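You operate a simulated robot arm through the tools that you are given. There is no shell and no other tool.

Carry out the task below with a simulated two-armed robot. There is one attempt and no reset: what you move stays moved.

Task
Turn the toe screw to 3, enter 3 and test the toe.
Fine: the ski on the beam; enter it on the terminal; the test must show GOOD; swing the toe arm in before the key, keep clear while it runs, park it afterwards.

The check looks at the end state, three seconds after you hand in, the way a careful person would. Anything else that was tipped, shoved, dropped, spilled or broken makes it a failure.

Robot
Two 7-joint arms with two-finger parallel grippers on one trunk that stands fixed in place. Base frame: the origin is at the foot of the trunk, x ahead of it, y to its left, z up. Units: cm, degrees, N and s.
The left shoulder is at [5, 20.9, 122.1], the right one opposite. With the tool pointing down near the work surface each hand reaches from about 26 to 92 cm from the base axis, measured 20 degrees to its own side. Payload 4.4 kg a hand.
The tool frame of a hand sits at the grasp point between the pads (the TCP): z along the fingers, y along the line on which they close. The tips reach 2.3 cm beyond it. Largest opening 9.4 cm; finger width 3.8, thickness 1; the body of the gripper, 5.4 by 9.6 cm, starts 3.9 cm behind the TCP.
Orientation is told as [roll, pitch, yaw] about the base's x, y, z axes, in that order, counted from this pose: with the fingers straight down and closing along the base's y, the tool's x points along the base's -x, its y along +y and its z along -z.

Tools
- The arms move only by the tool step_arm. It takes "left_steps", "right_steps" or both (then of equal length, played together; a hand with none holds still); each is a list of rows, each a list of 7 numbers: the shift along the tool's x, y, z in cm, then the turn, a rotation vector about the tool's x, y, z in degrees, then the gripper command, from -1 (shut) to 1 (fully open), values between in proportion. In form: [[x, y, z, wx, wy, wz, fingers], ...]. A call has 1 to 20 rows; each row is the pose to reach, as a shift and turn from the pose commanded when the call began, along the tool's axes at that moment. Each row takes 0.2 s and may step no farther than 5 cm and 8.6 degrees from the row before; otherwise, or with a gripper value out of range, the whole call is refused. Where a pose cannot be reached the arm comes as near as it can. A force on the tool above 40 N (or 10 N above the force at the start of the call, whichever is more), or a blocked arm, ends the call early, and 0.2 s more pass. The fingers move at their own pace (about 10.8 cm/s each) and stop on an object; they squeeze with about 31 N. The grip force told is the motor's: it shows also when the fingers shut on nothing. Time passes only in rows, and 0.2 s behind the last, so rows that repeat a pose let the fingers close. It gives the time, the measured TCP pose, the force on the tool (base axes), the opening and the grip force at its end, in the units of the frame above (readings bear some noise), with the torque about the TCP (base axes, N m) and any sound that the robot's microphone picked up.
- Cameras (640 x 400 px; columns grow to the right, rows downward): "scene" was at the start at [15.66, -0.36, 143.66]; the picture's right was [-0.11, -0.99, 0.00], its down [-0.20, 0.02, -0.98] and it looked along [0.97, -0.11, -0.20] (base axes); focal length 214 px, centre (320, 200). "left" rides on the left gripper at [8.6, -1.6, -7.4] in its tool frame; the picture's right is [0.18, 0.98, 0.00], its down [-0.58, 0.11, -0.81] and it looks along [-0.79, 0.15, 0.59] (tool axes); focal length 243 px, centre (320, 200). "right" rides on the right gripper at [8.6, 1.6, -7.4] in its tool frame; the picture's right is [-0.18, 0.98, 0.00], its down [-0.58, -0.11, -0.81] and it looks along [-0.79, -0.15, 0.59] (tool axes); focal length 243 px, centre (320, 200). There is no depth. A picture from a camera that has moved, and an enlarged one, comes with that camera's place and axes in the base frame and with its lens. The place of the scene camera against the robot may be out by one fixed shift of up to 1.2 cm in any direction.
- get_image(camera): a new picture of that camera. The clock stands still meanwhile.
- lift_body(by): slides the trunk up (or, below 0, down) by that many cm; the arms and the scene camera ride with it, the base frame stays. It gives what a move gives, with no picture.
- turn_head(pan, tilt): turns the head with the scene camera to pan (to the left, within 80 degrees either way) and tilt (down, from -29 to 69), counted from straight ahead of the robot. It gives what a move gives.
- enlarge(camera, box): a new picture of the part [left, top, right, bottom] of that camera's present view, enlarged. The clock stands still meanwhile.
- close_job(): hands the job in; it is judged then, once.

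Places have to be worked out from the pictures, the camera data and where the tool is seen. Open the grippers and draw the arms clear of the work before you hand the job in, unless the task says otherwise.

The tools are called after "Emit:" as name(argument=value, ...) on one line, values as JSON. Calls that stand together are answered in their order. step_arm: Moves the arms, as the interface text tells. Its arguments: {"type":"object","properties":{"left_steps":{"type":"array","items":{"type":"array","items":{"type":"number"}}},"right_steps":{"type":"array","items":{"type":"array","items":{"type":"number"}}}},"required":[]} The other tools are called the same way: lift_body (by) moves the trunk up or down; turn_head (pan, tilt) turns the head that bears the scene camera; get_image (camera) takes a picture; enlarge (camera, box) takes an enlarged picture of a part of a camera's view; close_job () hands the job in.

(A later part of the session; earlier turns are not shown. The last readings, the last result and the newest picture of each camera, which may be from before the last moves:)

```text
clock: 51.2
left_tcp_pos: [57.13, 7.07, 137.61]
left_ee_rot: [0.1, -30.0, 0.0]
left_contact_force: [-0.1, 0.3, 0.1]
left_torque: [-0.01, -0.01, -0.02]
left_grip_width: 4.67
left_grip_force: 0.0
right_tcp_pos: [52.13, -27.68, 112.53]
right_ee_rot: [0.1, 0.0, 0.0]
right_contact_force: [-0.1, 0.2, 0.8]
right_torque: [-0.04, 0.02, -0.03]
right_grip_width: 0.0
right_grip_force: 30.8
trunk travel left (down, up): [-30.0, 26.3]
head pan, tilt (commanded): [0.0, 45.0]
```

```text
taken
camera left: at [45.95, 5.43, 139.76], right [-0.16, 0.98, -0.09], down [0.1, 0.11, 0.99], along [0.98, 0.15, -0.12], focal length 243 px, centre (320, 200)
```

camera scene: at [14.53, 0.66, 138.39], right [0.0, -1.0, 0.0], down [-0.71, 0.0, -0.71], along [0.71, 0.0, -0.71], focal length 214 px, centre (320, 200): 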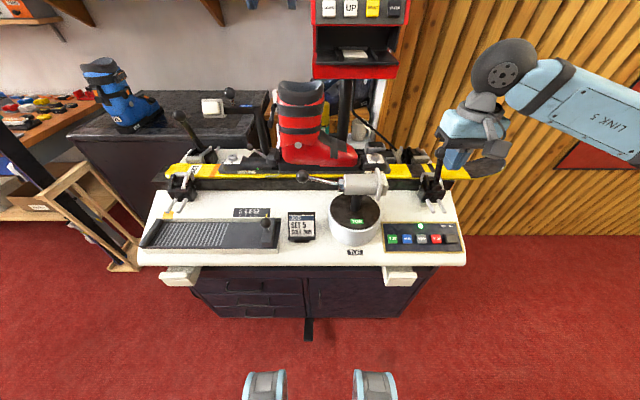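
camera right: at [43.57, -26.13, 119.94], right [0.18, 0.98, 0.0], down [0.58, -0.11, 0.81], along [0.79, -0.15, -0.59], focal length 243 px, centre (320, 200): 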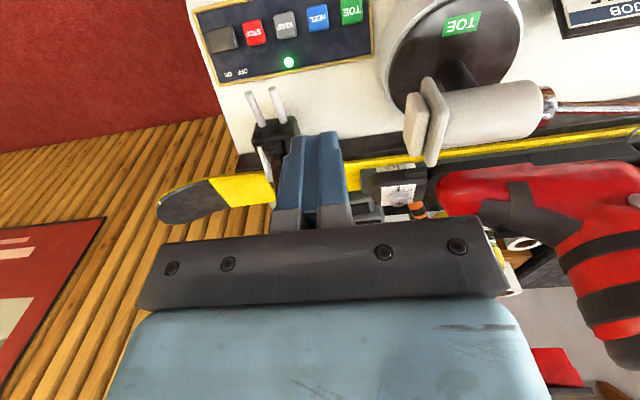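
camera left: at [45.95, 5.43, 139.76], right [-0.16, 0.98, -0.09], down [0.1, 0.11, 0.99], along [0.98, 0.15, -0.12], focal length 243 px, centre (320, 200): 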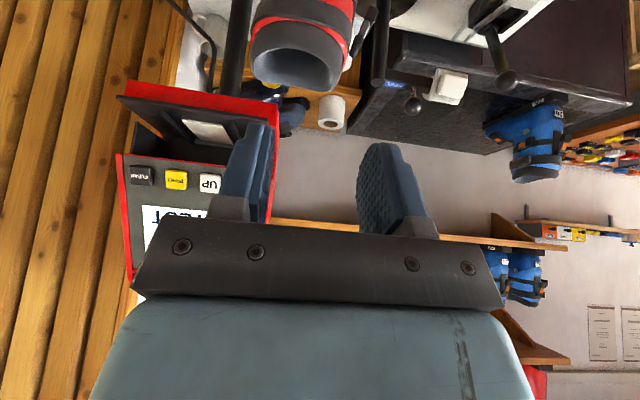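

Let me enlarge the turret, handle and panel from this view.

Emit:
enlarge(camera="scene", box=[290, 150, 400, 260])

Emit:
enlarge(camera="scene", box=[375, 210, 470, 270])

Emit:
enlarge(camera="right", box=[340, 0, 640, 180])

```text
3.64 times, centred on (345, 205) of scene
camera zoom: at [14.53, 0.66, 138.39], right [0.0, -1.0, 0.0], down [-0.71, 0.0, -0.71], along [0.71, 0.0, -0.71], focal length 780 px, centre (229, 182)
```

zoom: 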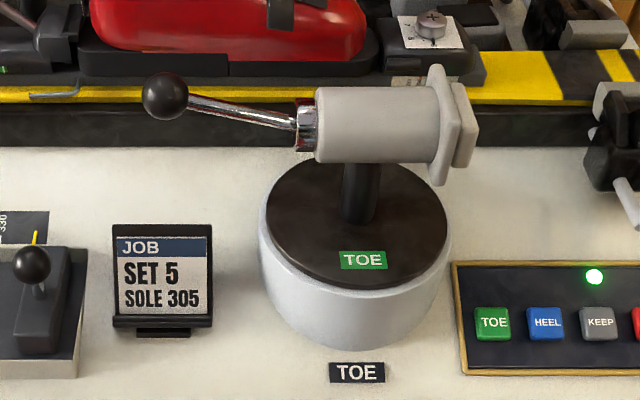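

```text
6.67 times, centred on (422, 240) of scene
camera zoom: at [14.53, 0.66, 138.39], right [0.0, -1.0, 0.0], down [-0.71, 0.0, -0.71], along [0.71, 0.0, -0.71], focal length 1430 px, centre (-363, -67)
```

zoom: 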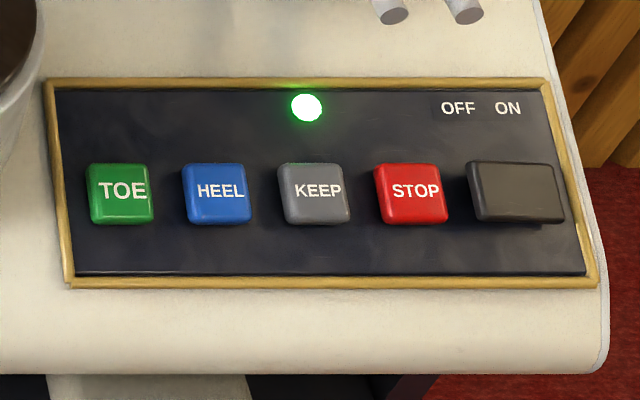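

```text
2.13 times, centred on (490, 90) of right
camera zoom: at [43.55, -26.11, 119.95], right [0.18, 0.98, 0.0], down [0.58, -0.11, 0.81], along [0.79, -0.15, -0.59], focal length 518 px, centre (-43, 435)
```

zoom: 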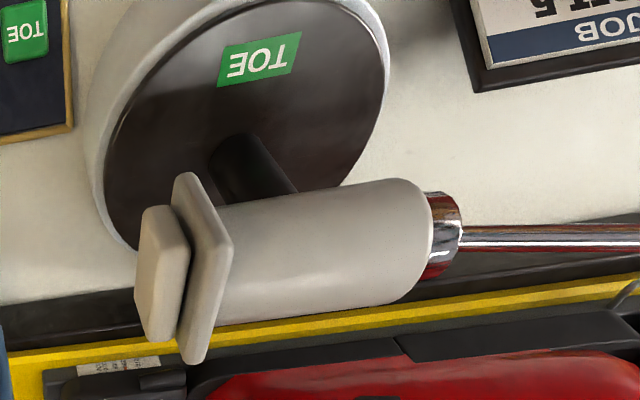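

Geometry so far: turret axis about (61.7, -10.8), pad end at (62.7, -18.4, 96.7), handle ball at about (64.6, 5.9, 97.2). I'll withdraw the left hand and bring the right hand above the ball, yawed -90° so the fingers straddle the rod.

Emit:
step_arm(left_steps=[[0, 3, -2.3, 0, 5, 0, 0], [0, 6, -4.6, 0, 10, 0, 0], [0, 9, -7, 0, 15, 0, 0], [0, 12, -9.3, 0, 20, 0, 0], [0, 15, -11.6, 0, 25, 0, 0], [0, 18, -13.9, 0, 30, 0, 0]])

Emit:
step_arm(right_steps=[[-1.1, 3.1, 0, 0, 0, 8.2, 0], [-2.3, 6.2, 0, 0, 0, 16.4, 0.38], [-3.4, 9.2, 0, 0, 0, 24.6, 0.38], [-4.5, 12.3, 0, 0, 0, 32.8, 0.38], [-5.7, 15.4, 0, 0, 0, 41, 0.38], [-6.8, 18.4, 0, 0, 0, 49.2, 0.38], [-8, 21.5, 0, 0, 0, 57.4, 0.38], [-9.1, 24.5, 0, 0, 0, 65.6, 0.38], [-10.2, 27.6, 0, 0, 0, 73.8, 0.38], [-11.4, 30.7, 0, 0, 0, 82, 0.38], [-12.5, 33.7, 0, 0, 0, 90, 0.38], [-12.5, 33.7, 0, 0, 0, 90, 0.38]])

Emit:
get_image(camera="right")

Emit:
get_image(camera="scene")

```text
clock: 52.6
left_tcp_pos: [50.09, 24.85, 150.03]
left_ee_rot: [-0.1, -0.1, 0.0]
left_contact_force: [-0.2, 0.1, 0.4]
left_torque: [-0.04, -0.04, 0.02]
left_grip_width: 4.67
left_grip_force: 0.1
right_tcp_pos: [52.07, -27.71, 112.64]
right_ee_rot: [0.0, 0.0, 0.0]
right_contact_force: [-0.6, 0.2, 0.4]
right_torque: [0.0, -0.03, 0.01]
right_grip_width: 0.0
right_grip_force: 31.1
trunk travel left (down, up): [-30.0, 26.3]
head pan, tilt (commanded): [0.0, 45.0]
```

```text
clock: 55.2
left_tcp_pos: [50.28, 24.59, 149.83]
left_ee_rot: [-0.1, 0.0, 0.0]
left_contact_force: [0.1, 0.0, -0.1]
left_torque: [0.02, 0.01, 0.03]
left_grip_width: 4.71
left_grip_force: 0.0
right_tcp_pos: [64.43, 5.92, 112.65]
right_ee_rot: [0.0, 0.1, -90.1]
right_contact_force: [-1.1, -0.6, -0.7]
right_torque: [-0.02, 0.01, 0.02]
right_grip_width: 6.49
right_grip_force: 0.0
trunk travel left (down, up): [-30.0, 26.3]
head pan, tilt (commanded): [0.0, 45.0]
```

```text
taken
camera right: at [66.06, 14.55, 120.07], right [0.98, -0.19, 0.0], down [-0.11, -0.58, 0.81], along [-0.15, -0.79, -0.59], focal length 243 px, centre (320, 200)
```

right: 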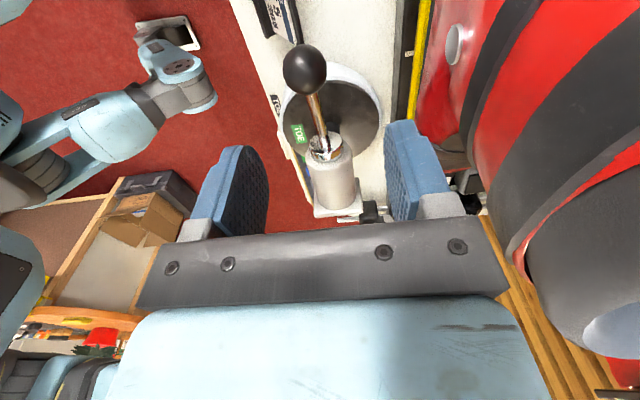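

```text
taken
camera scene: at [14.53, 0.55, 138.38], right [0.0, -1.0, 0.0], down [-0.71, 0.0, -0.71], along [0.71, 0.0, -0.71], focal length 214 px, centre (320, 200)
```

scene: 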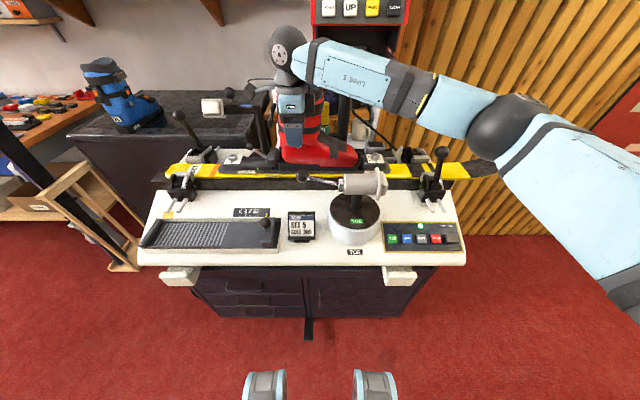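

From the right camera the ball lies nearer (62.6, 4.2). I'll shift over it and come down to z≈106 for a closer check.

Emit:
step_arm(right_steps=[[-0.9, -0.9, 2, 0, 0, 0, 0.38], [-1.8, -1.75, 4.3, 0, 0, 0, 0.38], [-1.8, -1.75, 6.5, 0, 0, 0, 0.38], [-1.8, -1.75, 6.5, 0, 0, 0, 0.38]])

Emit:
get_image(camera="right")

Emit:
enlarge(camera="scene", box=[260, 80, 420, 200])

```text
clock: 56.2
left_tcp_pos: [50.24, 24.81, 149.8]
left_ee_rot: [0.0, 0.0, 0.0]
left_contact_force: [0.8, 0.4, 0.1]
left_torque: [0.01, 0.01, 0.0]
left_grip_width: 4.69
left_grip_force: 0.0
right_tcp_pos: [62.65, 4.16, 106.04]
right_ee_rot: [0.0, 0.0, -90.0]
right_contact_force: [-0.2, 0.4, -0.3]
right_torque: [-0.03, 0.01, -0.01]
right_grip_width: 6.5
right_grip_force: 0.0
trunk travel left (down, up): [-30.0, 26.3]
head pan, tilt (commanded): [0.0, 45.0]
```

```text
taken
camera right: at [64.31, 12.85, 113.48], right [0.98, -0.18, 0.0], down [-0.11, -0.58, 0.81], along [-0.15, -0.79, -0.59], focal length 243 px, centre (320, 200)
```

right: 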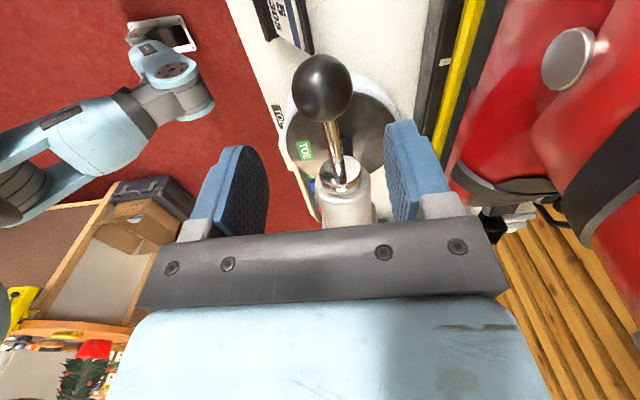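

```text
3.33 times, centred on (340, 140) of scene
camera zoom: at [14.5, 0.61, 138.39], right [0.0, -1.0, 0.0], down [-0.71, 0.0, -0.71], along [0.71, 0.0, -0.71], focal length 715 px, centre (253, 400)
```

zoom: 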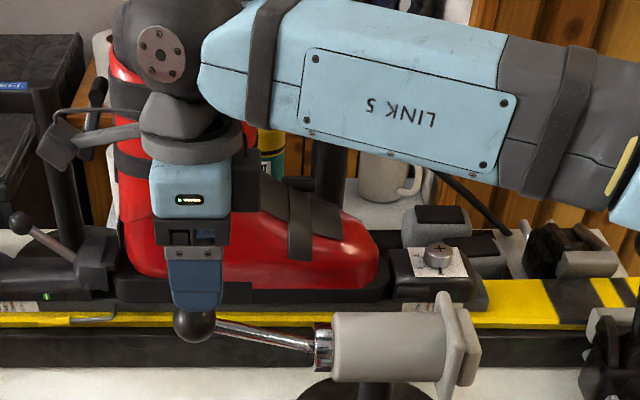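

Ball estimate refined to about (62.9, 4.7, 98.6). Lowering until the tips are level with its top, shifted accordingly.

Emit:
step_arm(right_steps=[[0.2, 0.1, 2, 0, 0, 0, 0.38], [0.5, 0.2, 4, 0, 0, 0, 0.38], [0.5, 0.2, 4, 0, 0, 0, 0.38]])

Emit:
get_image(camera="right")

Emit:
enlarge(camera="scene", box=[260, 120, 370, 200])

```text
clock: 57.0
left_tcp_pos: [50.23, 24.77, 149.78]
left_ee_rot: [-0.1, 0.0, 0.0]
left_contact_force: [-0.5, 0.5, 0.3]
left_torque: [-0.01, 0.0, 0.02]
left_grip_width: 4.7
left_grip_force: 0.1
right_tcp_pos: [62.9, 4.76, 101.95]
right_ee_rot: [0.0, 0.0, -90.0]
right_contact_force: [0.0, -0.2, 0.2]
right_torque: [0.02, -0.01, 0.0]
right_grip_width: 6.51
right_grip_force: 0.1
trunk travel left (down, up): [-30.0, 26.3]
head pan, tilt (commanded): [0.0, 45.0]
```

```text
taken
camera right: at [64.5, 13.35, 109.42], right [0.98, -0.18, 0.0], down [-0.11, -0.58, 0.81], along [-0.15, -0.79, -0.59], focal length 243 px, centre (320, 200)
```

right: 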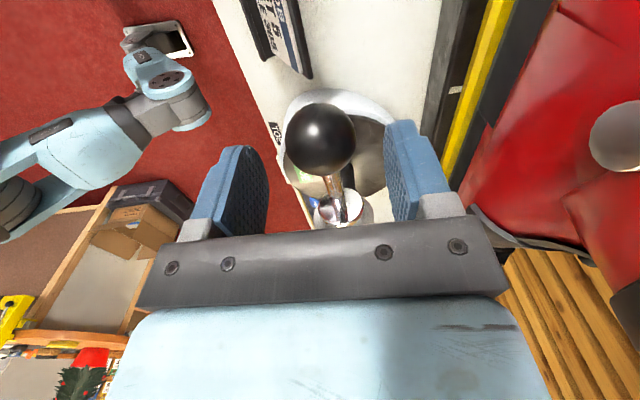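

```text
5.00 times, centred on (315, 160) of scene
camera zoom: at [14.52, 0.64, 138.38], right [0.0, -1.0, 0.0], down [-0.71, 0.0, -0.71], along [0.71, 0.0, -0.71], focal length 1072 px, centre (345, 400)
```

zoom: 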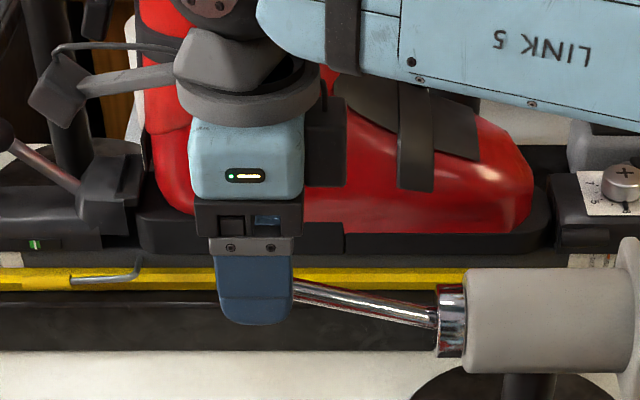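

The ball is centred between the fingers. Lowering the last 3.3 cm around it and narrowing the fingers to a loose cage (4.6 cm).

Emit:
step_arm(right_steps=[[-0.15, 0.05, 1.2, 0, 0, 0, 0.38], [-0.28, 0.05, 2.3, 0, 0, 0, 0.38], [-0.28, 0.05, 3.3, 0, 0, 0, 0.38], [-0.28, 0.05, 3.3, 0, 0, 0, 0.1], [-0.28, 0.05, 3.3, 0, 0, 0, -0.02], [-0.28, 0.05, 3.3, 0, 0, 0, -0.02]])

Emit:
get_image(camera="right")

```text
clock: 58.4
left_tcp_pos: [50.38, 24.9, 149.9]
left_ee_rot: [0.0, -0.1, 0.0]
left_contact_force: [0.5, -0.1, 0.2]
left_torque: [0.0, 0.0, 0.04]
left_grip_width: 4.69
left_grip_force: 0.1
right_tcp_pos: [62.87, 4.53, 98.74]
right_ee_rot: [-0.1, 0.1, -90.0]
right_contact_force: [0.4, 0.7, 0.0]
right_torque: [-0.02, 0.02, 0.02]
right_grip_width: 4.62
right_grip_force: 0.2
trunk travel left (down, up): [-30.0, 26.3]
head pan, tilt (commanded): [0.0, 45.0]
```

```text
taken
camera right: at [64.5, 13.24, 106.2], right [0.98, -0.18, 0.0], down [-0.11, -0.58, 0.81], along [-0.15, -0.79, -0.59], focal length 243 px, centre (320, 200)
```

right: 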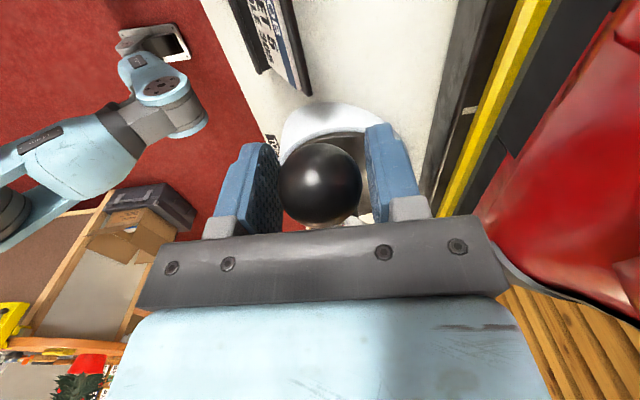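

The ball sits exactly at the grasp point, so it's at (62.9, 4.5, 98.7), about 15.3 cm from the turret axis. I'll swing it 30° along the arc first, and watch the force.

Emit:
step_arm(right_steps=[[-0.01, -1.61, 0, 0, 0, -6, -0.02], [-0.2, -3.2, 0, 0, 0, -12, -0.02], [-0.54, -4.77, 0, 0, 0, -18, -0.02], [-1.05, -6.29, 0, 0, 0, -24, -0.02], [-1.72, -7.76, 0, 0, 0, -30, -0.02], [-1.72, -7.76, 0, 0, 0, -30, -0.02]])

Emit:
get_image(camera="right")

Emit:
get_image(camera="scene")

```text
clock: 59.8
left_tcp_pos: [50.32, 24.76, 149.74]
left_ee_rot: [0.0, 0.0, 0.1]
left_contact_force: [0.5, -0.5, -0.6]
left_torque: [0.0, -0.01, 0.02]
left_grip_width: 4.72
left_grip_force: 0.1
right_tcp_pos: [55.1, 2.78, 98.54]
right_ee_rot: [0.0, 0.0, -59.9]
right_contact_force: [1.0, 0.6, -0.6]
right_torque: [0.0, 0.01, -0.02]
right_grip_width: 4.64
right_grip_force: 0.5
trunk travel left (down, up): [-30.0, 26.3]
head pan, tilt (commanded): [0.0, 45.0]
```

```text
taken
camera right: at [52.19, 11.05, 106.04], right [0.94, 0.33, 0.0], down [0.2, -0.56, 0.81], along [0.27, -0.76, -0.59], focal length 243 px, centre (320, 200)
```

right: 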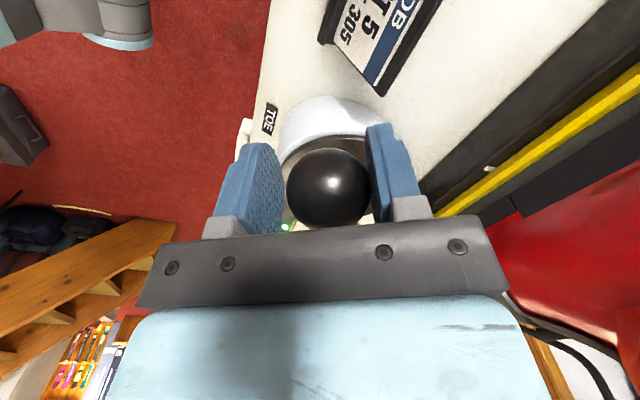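

```text
taken
camera scene: at [14.54, 0.66, 138.38], right [0.0, -1.0, 0.0], down [-0.71, 0.0, -0.71], along [0.71, 0.0, -0.71], focal length 214 px, centre (320, 200)
```

scene: 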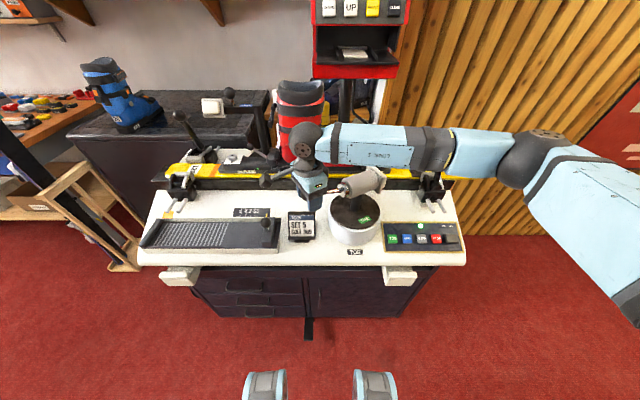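

It swings freely. Continuing to ~78°.

Emit:
step_arm(right_steps=[[-0.01, -1.61, 0, 0, 0, -6, -0.02], [-0.2, -3.2, 0, 0, 0, -12, -0.02], [-0.54, -4.77, 0, 0, 0, -18, -0.02], [-1.05, -6.29, 0, 0, 0, -24, -0.02], [-1.72, -7.76, 0, 0, 0, -30, -0.02], [-2.53, -9.14, 0, 0, 0, -36, -0.02], [-3.49, -10.43, 0, 0, 0, -42, -0.02], [-4.58, -11.61, 0, 0, 0, -48, -0.02], [-4.58, -11.61, 0, 0, 0, -48, -0.02]])

Emit:
get_image(camera="right")

Emit:
get_image(camera="scene")

```text
clock: 61.8
left_tcp_pos: [50.35, 24.82, 149.78]
left_ee_rot: [-0.1, 0.1, 0.0]
left_contact_force: [-0.4, -0.5, -0.4]
left_torque: [-0.03, 0.02, 0.02]
left_grip_width: 4.71
left_grip_force: 0.1
right_tcp_pos: [47.65, -6.98, 98.67]
right_ee_rot: [-0.1, 0.0, -11.9]
right_contact_force: [0.0, -0.1, -0.8]
right_torque: [-0.01, 0.04, 0.0]
right_grip_width: 4.6
right_grip_force: 0.0
trunk travel left (down, up): [-30.0, 26.3]
head pan, tilt (commanded): [0.0, 45.0]
```

```text
taken
camera right: at [39.56, -3.68, 106.08], right [0.38, 0.92, 0.0], down [0.55, -0.23, 0.81], along [0.74, -0.31, -0.59], focal length 243 px, centre (320, 200)
```

right: 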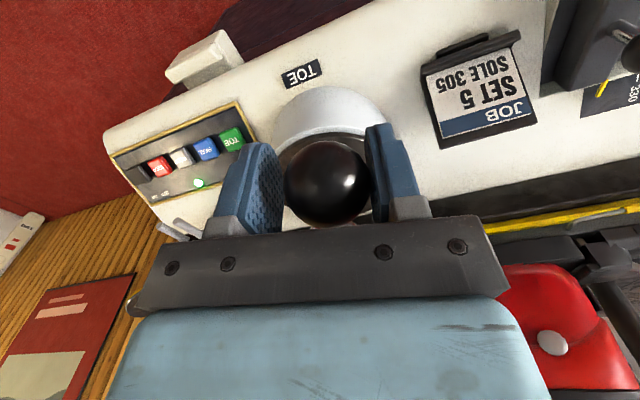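

```text
taken
camera scene: at [14.54, 0.67, 138.38], right [0.0, -1.0, 0.0], down [-0.71, 0.0, -0.71], along [0.71, 0.0, -0.71], focal length 214 px, centre (320, 200)
```

scene: 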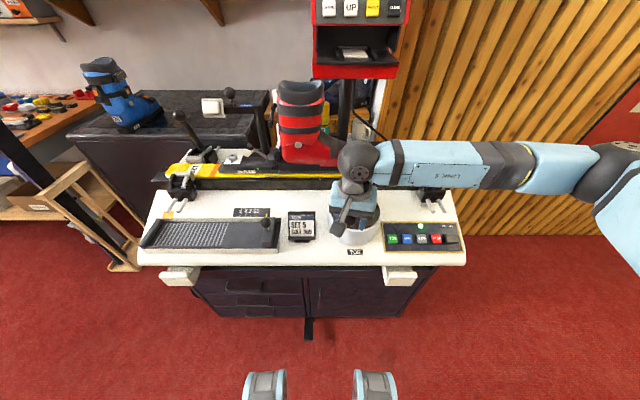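

78° in with no resistance. Now the last 12° in small steps.

Emit:
step_arm(right_steps=[[0.0, -0.8, 0, 0, 0, -3, -0.02], [-0.01, -1.61, 0, 0, 0, -6, -0.02], [-0.09, -2.41, 0, 0, 0, -9, -0.02], [-0.2, -3.2, 0, 0, 0, -12, -0.02], [-0.2, -3.2, 0, 0, 0, -12, -0.02]])

Emit:
get_image(camera="right")

Emit:
enlarge(camera="scene", box=[280, 110, 400, 250])

Emit:
get_image(camera="left")

```text
clock: 63.0
left_tcp_pos: [50.36, 24.72, 149.8]
left_ee_rot: [0.0, 0.1, 0.1]
left_contact_force: [-0.3, -0.1, 0.3]
left_torque: [0.0, -0.02, 0.0]
left_grip_width: 4.69
left_grip_force: 0.1
right_tcp_pos: [47.03, -10.23, 98.61]
right_ee_rot: [0.1, 0.0, 0.0]
right_contact_force: [-0.2, 1.6, 0.1]
right_torque: [0.0, 0.01, 0.02]
right_grip_width: 4.65
right_grip_force: 1.0
trunk travel left (down, up): [-30.0, 26.3]
head pan, tilt (commanded): [0.0, 45.0]
```

```text
taken
camera right: at [38.46, -8.65, 106.11], right [0.18, 0.98, 0.0], down [0.58, -0.11, 0.81], along [0.79, -0.15, -0.59], focal length 243 px, centre (320, 200)
```

right: 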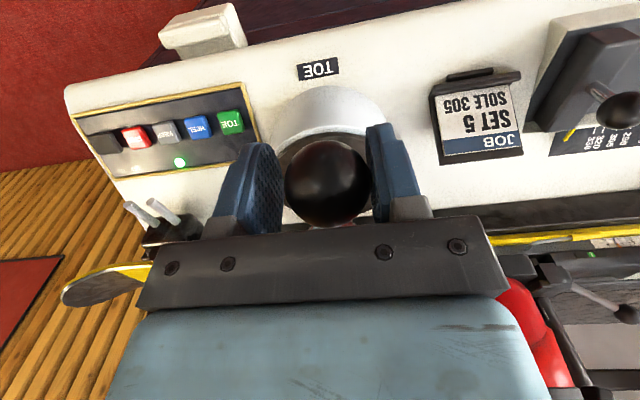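

```text
2.86 times, centred on (340, 180) of scene
camera zoom: at [14.52, 0.67, 138.38], right [0.0, -1.0, 0.0], down [-0.71, 0.0, -0.71], along [0.71, 0.0, -0.71], focal length 613 px, centre (263, 257)
```

zoom: 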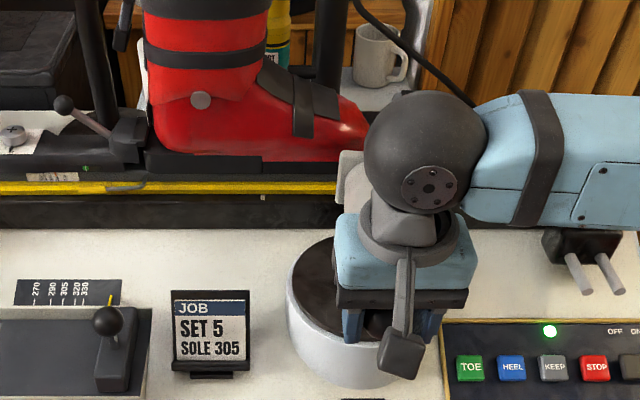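

```text
taken
camera left: at [41.65, 23.24, 157.28], right [-0.18, 0.98, 0.0], down [0.58, 0.11, 0.81], along [0.79, 0.15, -0.59], focal length 243 px, centre (320, 200)
```

left: 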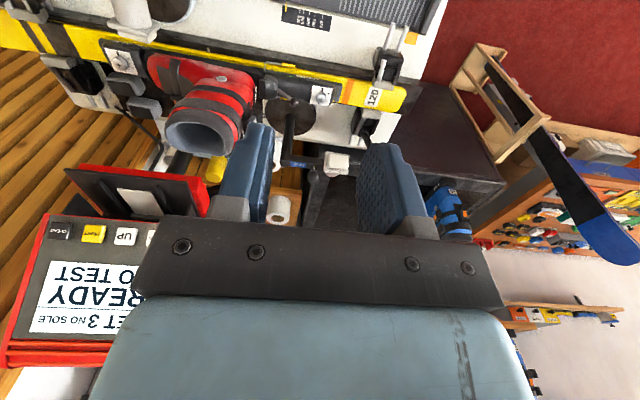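

The arm should be at ~90° now. I'll look at the pusher against the boot from the left camera.

Emit:
enlarge(camera="left", box=[60, 0, 220, 100])

Emit:
enlarge(camera="scene", box=[330, 140, 380, 200])

```text
4.00 times, centred on (140, 50) of left
camera zoom: at [41.65, 23.24, 157.28], right [-0.18, 0.98, 0.0], down [0.58, 0.11, 0.81], along [0.79, 0.15, -0.59], focal length 970 px, centre (1040, 800)
```

zoom: 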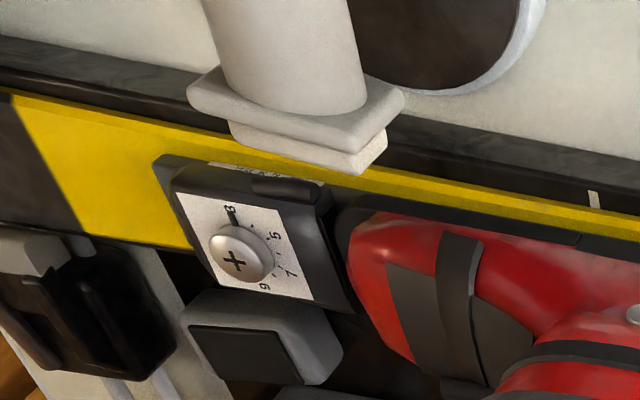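

```text
6.67 times, centred on (355, 170) of scene
camera zoom: at [14.52, 0.67, 138.38], right [0.0, -1.0, 0.0], down [-0.71, 0.0, -0.71], along [0.71, 0.0, -0.71], focal length 1430 px, centre (87, 400)
```

zoom: 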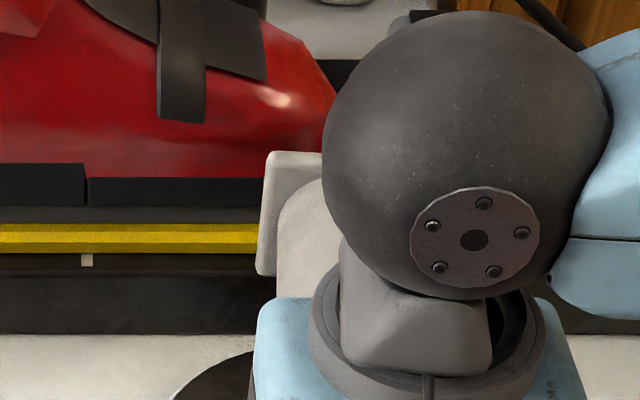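

Pusher faces the boot side near its toe. I'll probe gently for a stop by going 3° further.

Emit:
step_arm(right_steps=[[0.0, -0.4, 0, 0, 0, -1.5, -0.02], [0.0, -0.8, 0, 0, 0, -3, -0.02], [0.0, -0.8, 0, 0, 0, -3, -0.02]])

Emit:
get_image(camera="right")

```text
clock: 63.8
left_tcp_pos: [50.36, 24.78, 149.81]
left_ee_rot: [0.1, 0.0, 0.0]
left_contact_force: [-0.2, 0.3, -0.7]
left_torque: [-0.02, 0.03, 0.01]
left_grip_width: 4.7
left_grip_force: 0.0
right_tcp_pos: [46.99, -11.09, 98.63]
right_ee_rot: [0.1, -0.1, 3.1]
right_contact_force: [-1.2, 1.2, 0.8]
right_torque: [0.04, 0.01, 0.0]
right_grip_width: 4.67
right_grip_force: 1.0
trunk travel left (down, up): [-30.0, 26.3]
head pan, tilt (commanded): [0.0, 45.0]
```

```text
taken
camera right: at [38.34, -9.98, 106.07], right [0.13, 0.99, 0.0], down [0.59, -0.08, 0.81], along [0.8, -0.11, -0.59], focal length 243 px, centre (320, 200)
```

right: 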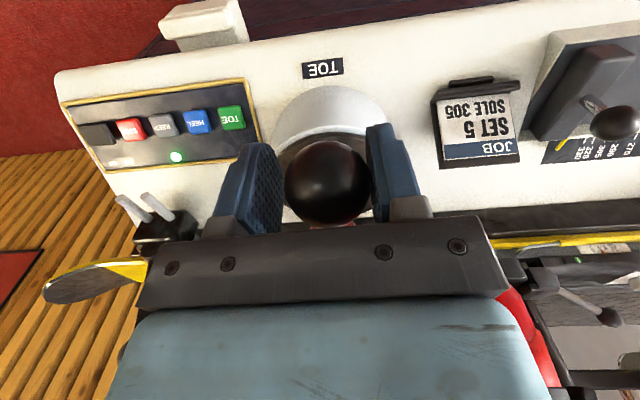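

No stop felt yet. I'll open, lift off the ball and step aside to see the arm's heading clearly.

Emit:
step_arm(right_steps=[[0, 0, 0, 0, 0, 0, 0.38], [0, 0, 0, 0, 0, 0, 0.38], [0, 0, -3, 0, 0, 0, 0.38], [0, 0, -6, 0, 0, 0, 0.38], [0, 0, -10, 0, 0, 0, 0.38], [0, -4, -12, 0, 0, 0, 0.38], [0, -9, -12, 0, 0, 0, 0.38], [0, -14, -12, 0, 0, 0, 0.38], [0, -18, -12, 0, 0, 0, 0.38]])

Emit:
get_image(camera="scene")

Emit:
enlarge(camera="scene", box=[290, 140, 420, 260])

Emit:
get_image(camera="right")

```text
clock: 65.8
left_tcp_pos: [50.36, 24.66, 149.84]
left_ee_rot: [0.1, -0.1, 0.0]
left_contact_force: [0.9, 0.6, 0.2]
left_torque: [0.0, 0.03, -0.02]
left_grip_width: 4.7
left_grip_force: 0.0
right_tcp_pos: [48.17, -28.94, 110.65]
right_ee_rot: [0.0, 0.1, 3.1]
right_contact_force: [-0.7, 0.4, -0.1]
right_torque: [0.0, 0.02, -0.03]
right_grip_width: 6.48
right_grip_force: 0.0
trunk travel left (down, up): [-30.0, 26.3]
head pan, tilt (commanded): [0.0, 45.0]
```

```text
taken
camera scene: at [14.51, 0.53, 138.39], right [0.0, -1.0, 0.0], down [-0.71, 0.0, -0.71], along [0.71, 0.0, -0.71], focal length 214 px, centre (320, 200)
```

scene: 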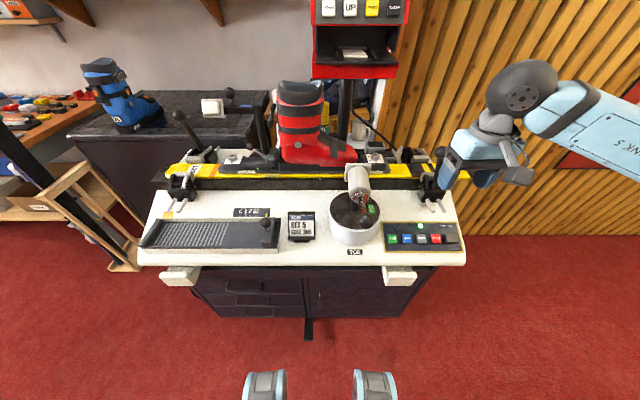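

```text
3.33 times, centred on (355, 200) of scene
camera zoom: at [14.51, 0.53, 138.39], right [0.0, -1.0, 0.0], down [-0.71, 0.0, -0.71], along [0.71, 0.0, -0.71], focal length 715 px, centre (203, 200)
```

zoom: 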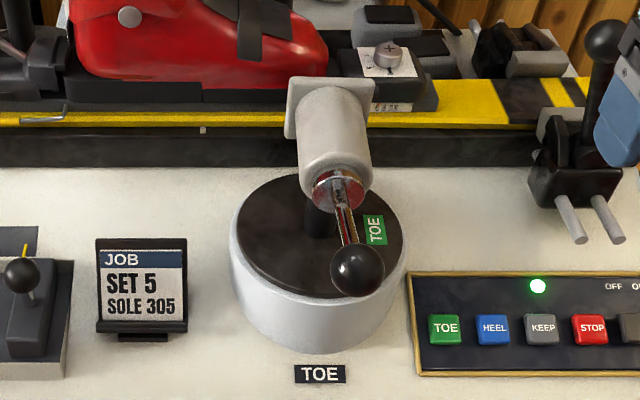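

```text
taken
camera right: at [39.45, -27.82, 118.14], right [0.13, 0.99, 0.0], down [0.59, -0.08, 0.81], along [0.8, -0.1, -0.59], focal length 243 px, centre (320, 200)
```

right: 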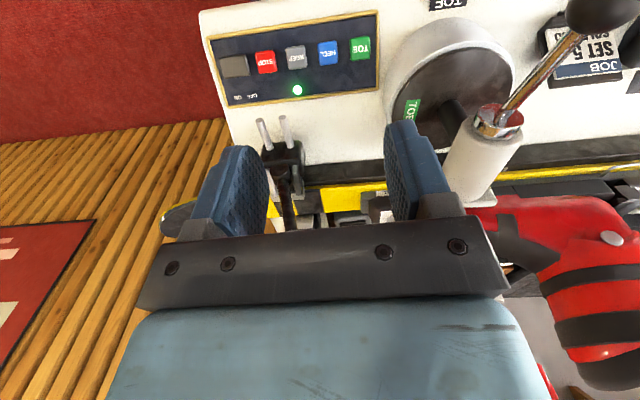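

The arm now points at the boot (~90-92° of swing) and stays there. Next, the TOE key at about (55.0, -24.1, 81): closing the right fingers and coming down above it, stopping about 6 cm over.

Emit:
step_arm(right_steps=[[-1.8, 1.1, 0, 0, 0, 1, 0], [-3.6, 2.2, 3, 0, 0, 2, -0.5], [-5.4, 3.4, 7, 0, 0, 3.1, -1], [-7.08, 4.46, 11, 0, 0, 3.1, -1], [-7.08, 4.46, 15.5, 0, 0, 3.1, -1], [-7.08, 4.46, 20, 0, 0, 3.1, -1], [-7.08, 4.46, 20, 0, 0, 3.1, -1]])

Emit:
get_image(camera="right")

Emit:
enlarge(camera="right", box=[220, 40, 420, 200])

Emit:
get_image(camera="scene")

```text
clock: 67.4
left_tcp_pos: [50.2, 24.9, 149.83]
left_ee_rot: [0.0, 0.0, -0.1]
left_contact_force: [-0.2, -0.4, -0.1]
left_torque: [0.01, 0.0, 0.03]
left_grip_width: 4.72
left_grip_force: 0.0
right_tcp_pos: [54.79, -23.95, 90.59]
right_ee_rot: [0.0, -0.1, -0.1]
right_contact_force: [0.5, -0.1, 0.3]
right_torque: [-0.02, -0.01, 0.02]
right_grip_width: 0.02
right_grip_force: 31.3
trunk travel left (down, up): [-30.0, 26.3]
head pan, tilt (commanded): [0.0, 45.0]
```

```text
taken
camera right: at [46.29, -22.44, 97.92], right [0.19, 0.98, 0.0], down [0.58, -0.11, 0.81], along [0.79, -0.15, -0.59], focal length 243 px, centre (320, 200)
```

right: 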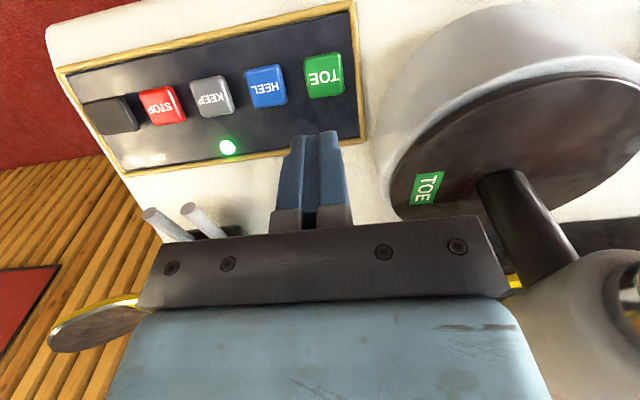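

```text
2.50 times, centred on (320, 120) of right
camera zoom: at [46.29, -22.44, 97.92], right [0.19, 0.98, 0.0], down [0.58, -0.11, 0.81], along [0.79, -0.15, -0.59], focal length 606 px, centre (320, 400)
```

zoom: 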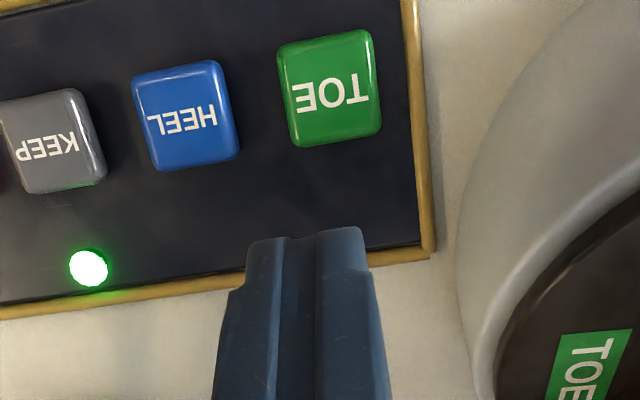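

```text
taken
camera scene: at [14.48, 0.66, 138.39], right [0.0, -1.0, 0.0], down [-0.71, 0.0, -0.71], along [0.71, 0.0, -0.71], focal length 214 px, centre (320, 200)
```

scene: 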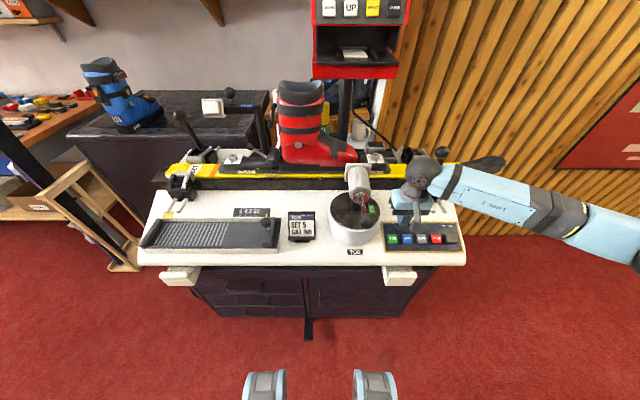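

TOE key refined to (55.2, -23.7, ~80). Lowering 5.5 cm with the small correction, then I'll creep.

Emit:
step_arm(right_steps=[[-0.2, 0.15, 2, 0, 0, 0, -1], [-0.4, 0.25, 4, 0, 0, 0, -1], [-0.4, 0.25, 5.5, 0, 0, 0, -1], [-0.4, 0.25, 5.5, 0, 0, 0, -1]])

Emit:
enlarge(camera="right", box=[220, 40, 420, 200])

Emit:
enlarge(camera="scene", box=[370, 180, 470, 270])

```text
clock: 68.4
left_tcp_pos: [50.42, 24.78, 149.83]
left_ee_rot: [0.1, 0.0, 0.0]
left_contact_force: [0.0, -0.5, 0.0]
left_torque: [0.01, 0.01, 0.0]
left_grip_width: 4.7
left_grip_force: 0.1
right_tcp_pos: [55.4, -23.96, 85.12]
right_ee_rot: [0.0, 0.1, 0.0]
right_contact_force: [0.3, -0.4, -0.2]
right_torque: [-0.02, -0.03, 0.01]
right_grip_width: 0.0
right_grip_force: 31.0
trunk travel left (down, up): [-30.0, 26.3]
head pan, tilt (commanded): [0.0, 45.0]
```

```text
2.50 times, centred on (320, 120) of right
camera zoom: at [46.73, -22.43, 92.55], right [0.19, 0.98, 0.0], down [0.58, -0.11, 0.81], along [0.79, -0.15, -0.59], focal length 606 px, centre (320, 400)
```

zoom: 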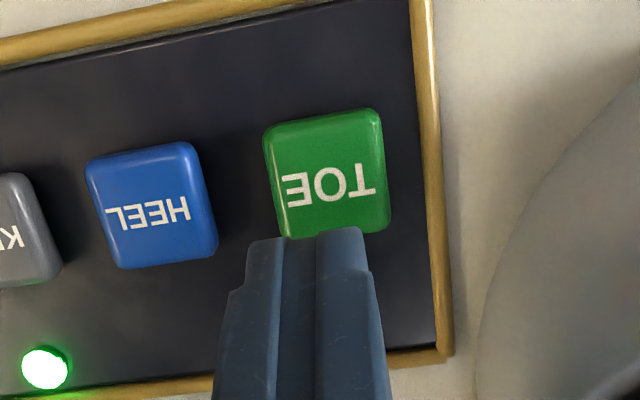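

```text
4.44 times, centred on (420, 225) of scene
camera zoom: at [14.52, 0.65, 138.38], right [0.0, -1.0, 0.0], down [-0.71, 0.0, -0.71], along [0.71, 0.0, -0.71], focal length 953 px, centre (-124, 89)
```

zoom: 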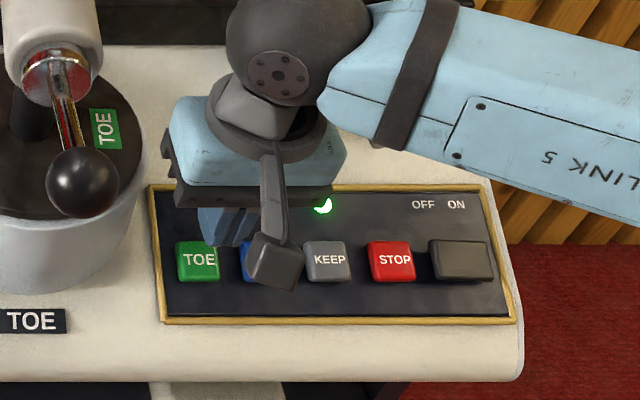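

Comparing the two views, the key top is lower and a bit farther: about (56.3, -23.9, 77.7). Shifting 1 cm forward and lowering 3 cm.

Emit:
step_arm(right_steps=[[-0.5, 0, 1, 0, 0, 0, -1], [-1, 0, 2, 0, 0, 0, -1], [-1, 0, 3, 0, 0, 0, -1], [-1, 0, 3, 0, 0, 0, -1]])

Emit:
enlarge(camera="right", box=[220, 40, 420, 200])

Emit:
enlarge(camera="scene", box=[370, 180, 470, 270])

```text
clock: 69.4
left_tcp_pos: [50.32, 24.76, 149.95]
left_ee_rot: [0.0, 0.0, -0.1]
left_contact_force: [0.0, 0.0, -0.4]
left_torque: [0.02, 0.01, 0.01]
left_grip_width: 4.71
left_grip_force: 0.1
right_tcp_pos: [56.36, -23.98, 82.19]
right_ee_rot: [0.2, 0.1, -0.1]
right_contact_force: [-0.7, -0.3, 0.2]
right_torque: [-0.04, 0.0, 0.02]
right_grip_width: 0.0
right_grip_force: 30.9
trunk travel left (down, up): [-30.0, 26.3]
head pan, tilt (commanded): [0.0, 45.0]
```

```text
2.50 times, centred on (320, 120) of right
camera zoom: at [47.64, -22.39, 89.61], right [0.19, 0.98, 0.0], down [0.58, -0.11, 0.81], along [0.79, -0.15, -0.59], focal length 606 px, centre (320, 400)
```

zoom: 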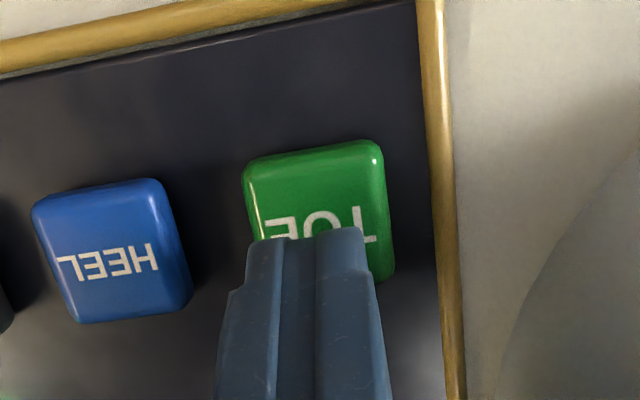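

```text
4.44 times, centred on (420, 225) of scene
camera zoom: at [14.53, 0.64, 138.38], right [0.0, -1.0, 0.0], down [-0.71, 0.0, -0.71], along [0.71, 0.0, -0.71], focal length 953 px, centre (-124, 89)
```

zoom: 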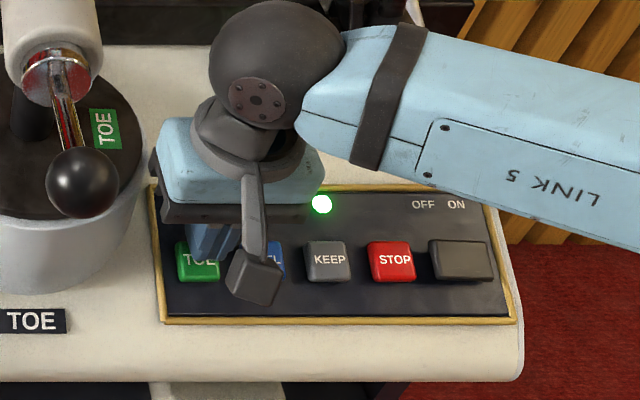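

Centred on the TOE key with ~2.2 cm to go. Lowering 1.6 cm more.

Emit:
step_arm(right_steps=[[-0.15, 0, 0.8, 0, 0, 0, -1], [-0.15, 0, 1.6, 0, 0, 0, -1], [-0.15, 0, 1.6, 0, 0, 0, -1]])

Emit:
enlarge(camera="right", box=[220, 40, 420, 200])

```text
clock: 70.0
left_tcp_pos: [50.02, 24.94, 149.99]
left_ee_rot: [0.0, -0.2, 0.0]
left_contact_force: [0.2, 0.2, 0.0]
left_torque: [-0.01, 0.02, 0.0]
left_grip_width: 4.7
left_grip_force: 0.0
right_tcp_pos: [56.76, -24.04, 81.57]
right_ee_rot: [0.3, -0.7, -0.1]
right_contact_force: [-16.4, -4.5, 30.0]
right_torque: [-0.12, 0.23, -0.04]
right_grip_width: 0.0
right_grip_force: 31.0
trunk travel left (down, up): [-30.0, 26.3]
head pan, tilt (commanded): [0.0, 45.0]
heard: click
stopped in row 3 (right hand): the force on the tool passed its limit at 43 N (the readings are from after the stop); the commanded pose is now the measured one
```

```text
2.50 times, centred on (320, 120) of right
camera zoom: at [47.96, -22.37, 88.86], right [0.19, 0.98, 0.01], down [0.57, -0.11, 0.81], along [0.8, -0.15, -0.58], focal length 606 px, centre (320, 400)
```

zoom: 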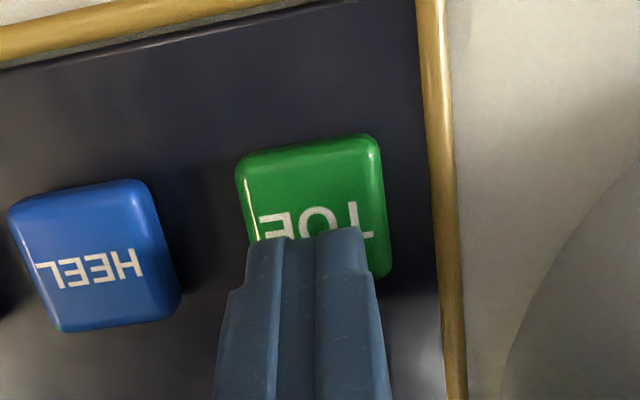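

The key bottomed (click heard) sooner than judged. Backing straight off and clear at once.

Emit:
step_arm(right_steps=[[0, 0, -2, 0, 0, 0, -1], [0, 0, -6, 0, 0, 0, -1], [0, -2, -10.5, 0, 0, 0, -1], [2, -5, -14, 0, 0, 0, -1], [4, -8, -17, 0, 0, 0, -1], [6, -11, -20, 0, 0, 0, -1]])

Emit:
get_image(camera="scene")

Emit:
enlarge(camera="scene", box=[290, 140, 420, 260])

Emit:
get_image(camera="left")

```text
refused: row 4 steps farther than a row can; nothing moved
```

```text
taken
camera scene: at [14.23, 0.69, 138.46], right [0.0, -1.0, 0.0], down [-0.71, 0.0, -0.71], along [0.71, 0.0, -0.71], focal length 214 px, centre (320, 200)
```

scene: 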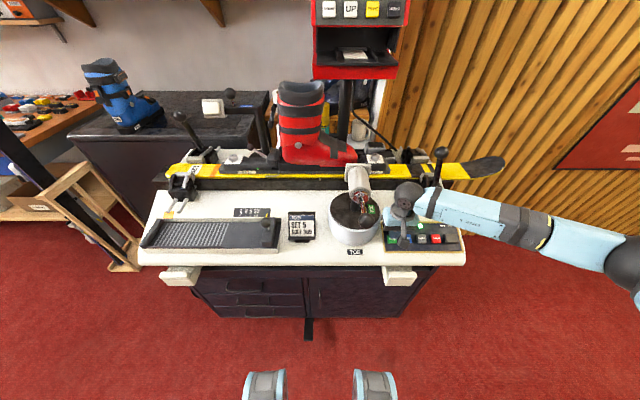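

```text
3.33 times, centred on (355, 200) of scene
camera zoom: at [14.23, 0.69, 138.46], right [0.0, -1.0, 0.0], down [-0.71, 0.0, -0.71], along [0.71, 0.0, -0.71], focal length 715 px, centre (203, 200)
```

zoom: 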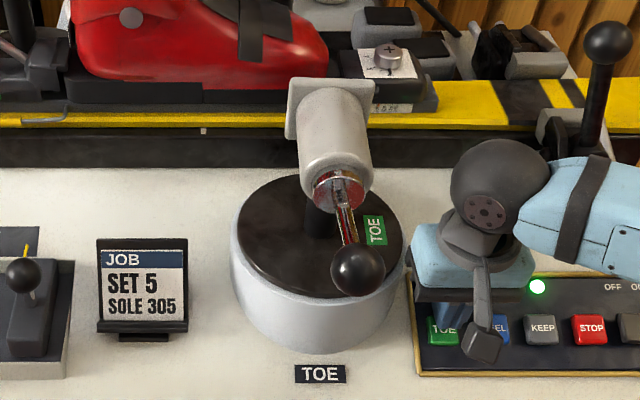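

```text
taken
camera left: at [41.31, 23.26, 157.43], right [-0.18, 0.98, 0.0], down [0.58, 0.11, 0.81], along [0.79, 0.15, -0.59], focal length 243 px, centre (320, 200)
```

left: 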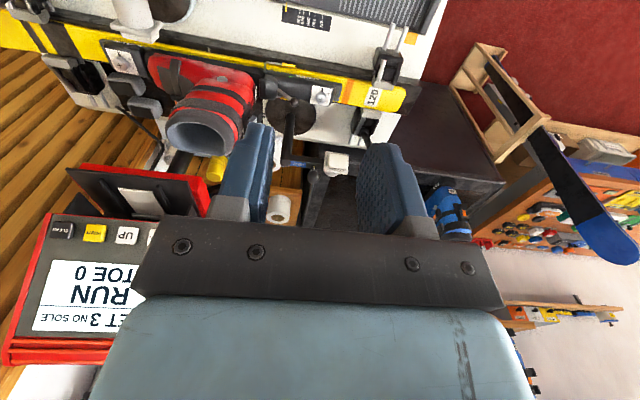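

The display says RUN, TOE 0 – the test has begun. Retracting now with permitted step sizes.

Emit:
step_arm(right_steps=[[0, 0, -3, 0, 0, 0, -1], [0, 0, -7, 0, 0, 0, -1], [0, -1, -11, 0, 0, 0, -1], [1, -3.5, -14, 0, 0, 0, -1], [2, -6.5, -16.5, 0, 0, 0, -1], [3, -9.5, -19, 0, 0, 0, -1]])

Emit:
get_image(camera="left")

Emit:
enlarge(camera="scene", box=[290, 140, 420, 260])

```text
clock: 71.4
left_tcp_pos: [50.16, 24.72, 149.94]
left_ee_rot: [0.0, 0.0, 0.1]
left_contact_force: [0.0, -0.8, -0.1]
left_torque: [0.0, -0.02, 0.0]
left_grip_width: 4.69
left_grip_force: 0.0
right_tcp_pos: [53.51, -33.65, 100.29]
right_ee_rot: [0.2, -0.5, -0.3]
right_contact_force: [-0.4, -0.4, 0.9]
right_torque: [0.01, 0.02, -0.01]
right_grip_width: 0.04
right_grip_force: 31.2
trunk travel left (down, up): [-30.0, 26.3]
head pan, tilt (commanded): [0.0, 45.0]
```

```text
taken
camera left: at [41.47, 23.15, 157.37], right [-0.18, 0.98, 0.0], down [0.58, 0.11, 0.81], along [0.79, 0.15, -0.59], focal length 243 px, centre (320, 200)
```

left: 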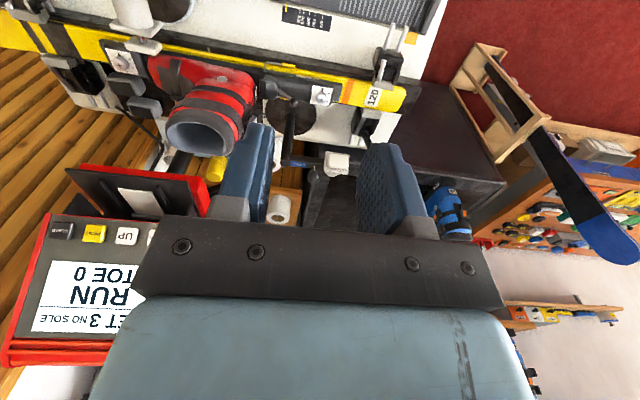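

```text
3.33 times, centred on (355, 200) of scene
camera zoom: at [14.4, 0.6, 138.4], right [0.0, -1.0, 0.0], down [-0.71, 0.0, -0.71], along [0.71, 0.0, -0.71], focal length 715 px, centre (203, 200)
```

zoom: 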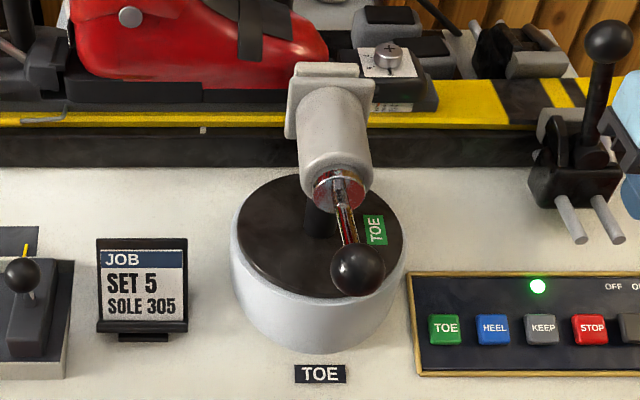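

The pad is extending; my hands are clear. Raising the right hand a bit more and waiting.

Emit:
step_arm(right_steps=[[0.5, -1, -3, 0, 0, 0, -1], [1, -2, -6, 0, 0, 0, -1], [1.5, -3, -9, 0, 0, 0, -1], [1.5, -3, -9, 0, 0, 0, -1], [1.5, -3, -9, 0, 0, 0, -1], [1.5, -3, -9, 0, 0, 0, -1]])

Emit:
enlarge(camera="left", box=[0, 200, 160, 370])

Emit:
enlarge(camera="scene", box=[290, 140, 420, 260])

```text
clock: 72.8
left_tcp_pos: [50.42, 24.66, 149.84]
left_ee_rot: [0.0, 0.0, 0.0]
left_contact_force: [0.7, 0.7, -1.0]
left_torque: [-0.02, -0.02, -0.02]
left_grip_width: 4.64
left_grip_force: 0.0
right_tcp_pos: [51.97, -36.57, 108.84]
right_ee_rot: [0.2, -0.3, -0.2]
right_contact_force: [-0.5, -1.0, 1.2]
right_torque: [0.01, 0.0, -0.02]
right_grip_width: 0.0
right_grip_force: 30.9
trunk travel left (down, up): [-30.0, 26.3]
head pan, tilt (commanded): [0.0, 45.0]
```

```text
2.35 times, centred on (80, 285) of left
camera zoom: at [41.65, 23.21, 157.3], right [-0.18, 0.98, 0.0], down [0.58, 0.11, 0.81], along [0.79, 0.15, -0.59], focal length 571 px, centre (885, 0)
```

zoom: 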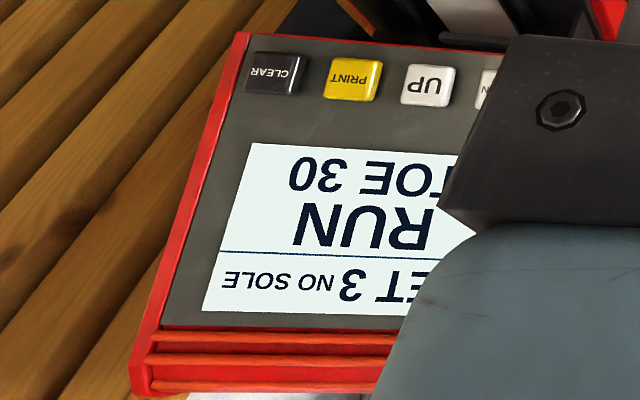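

```text
3.33 times, centred on (355, 200) of scene
camera zoom: at [14.53, 0.64, 138.38], right [0.0, -1.0, 0.0], down [-0.71, 0.0, -0.71], along [0.71, 0.0, -0.71], focal length 715 px, centre (203, 200)
```

zoom: 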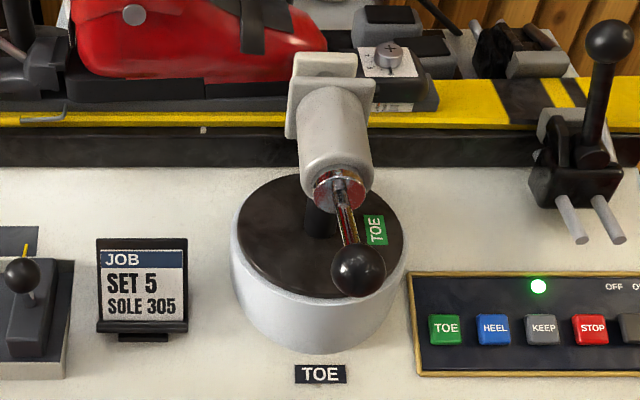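

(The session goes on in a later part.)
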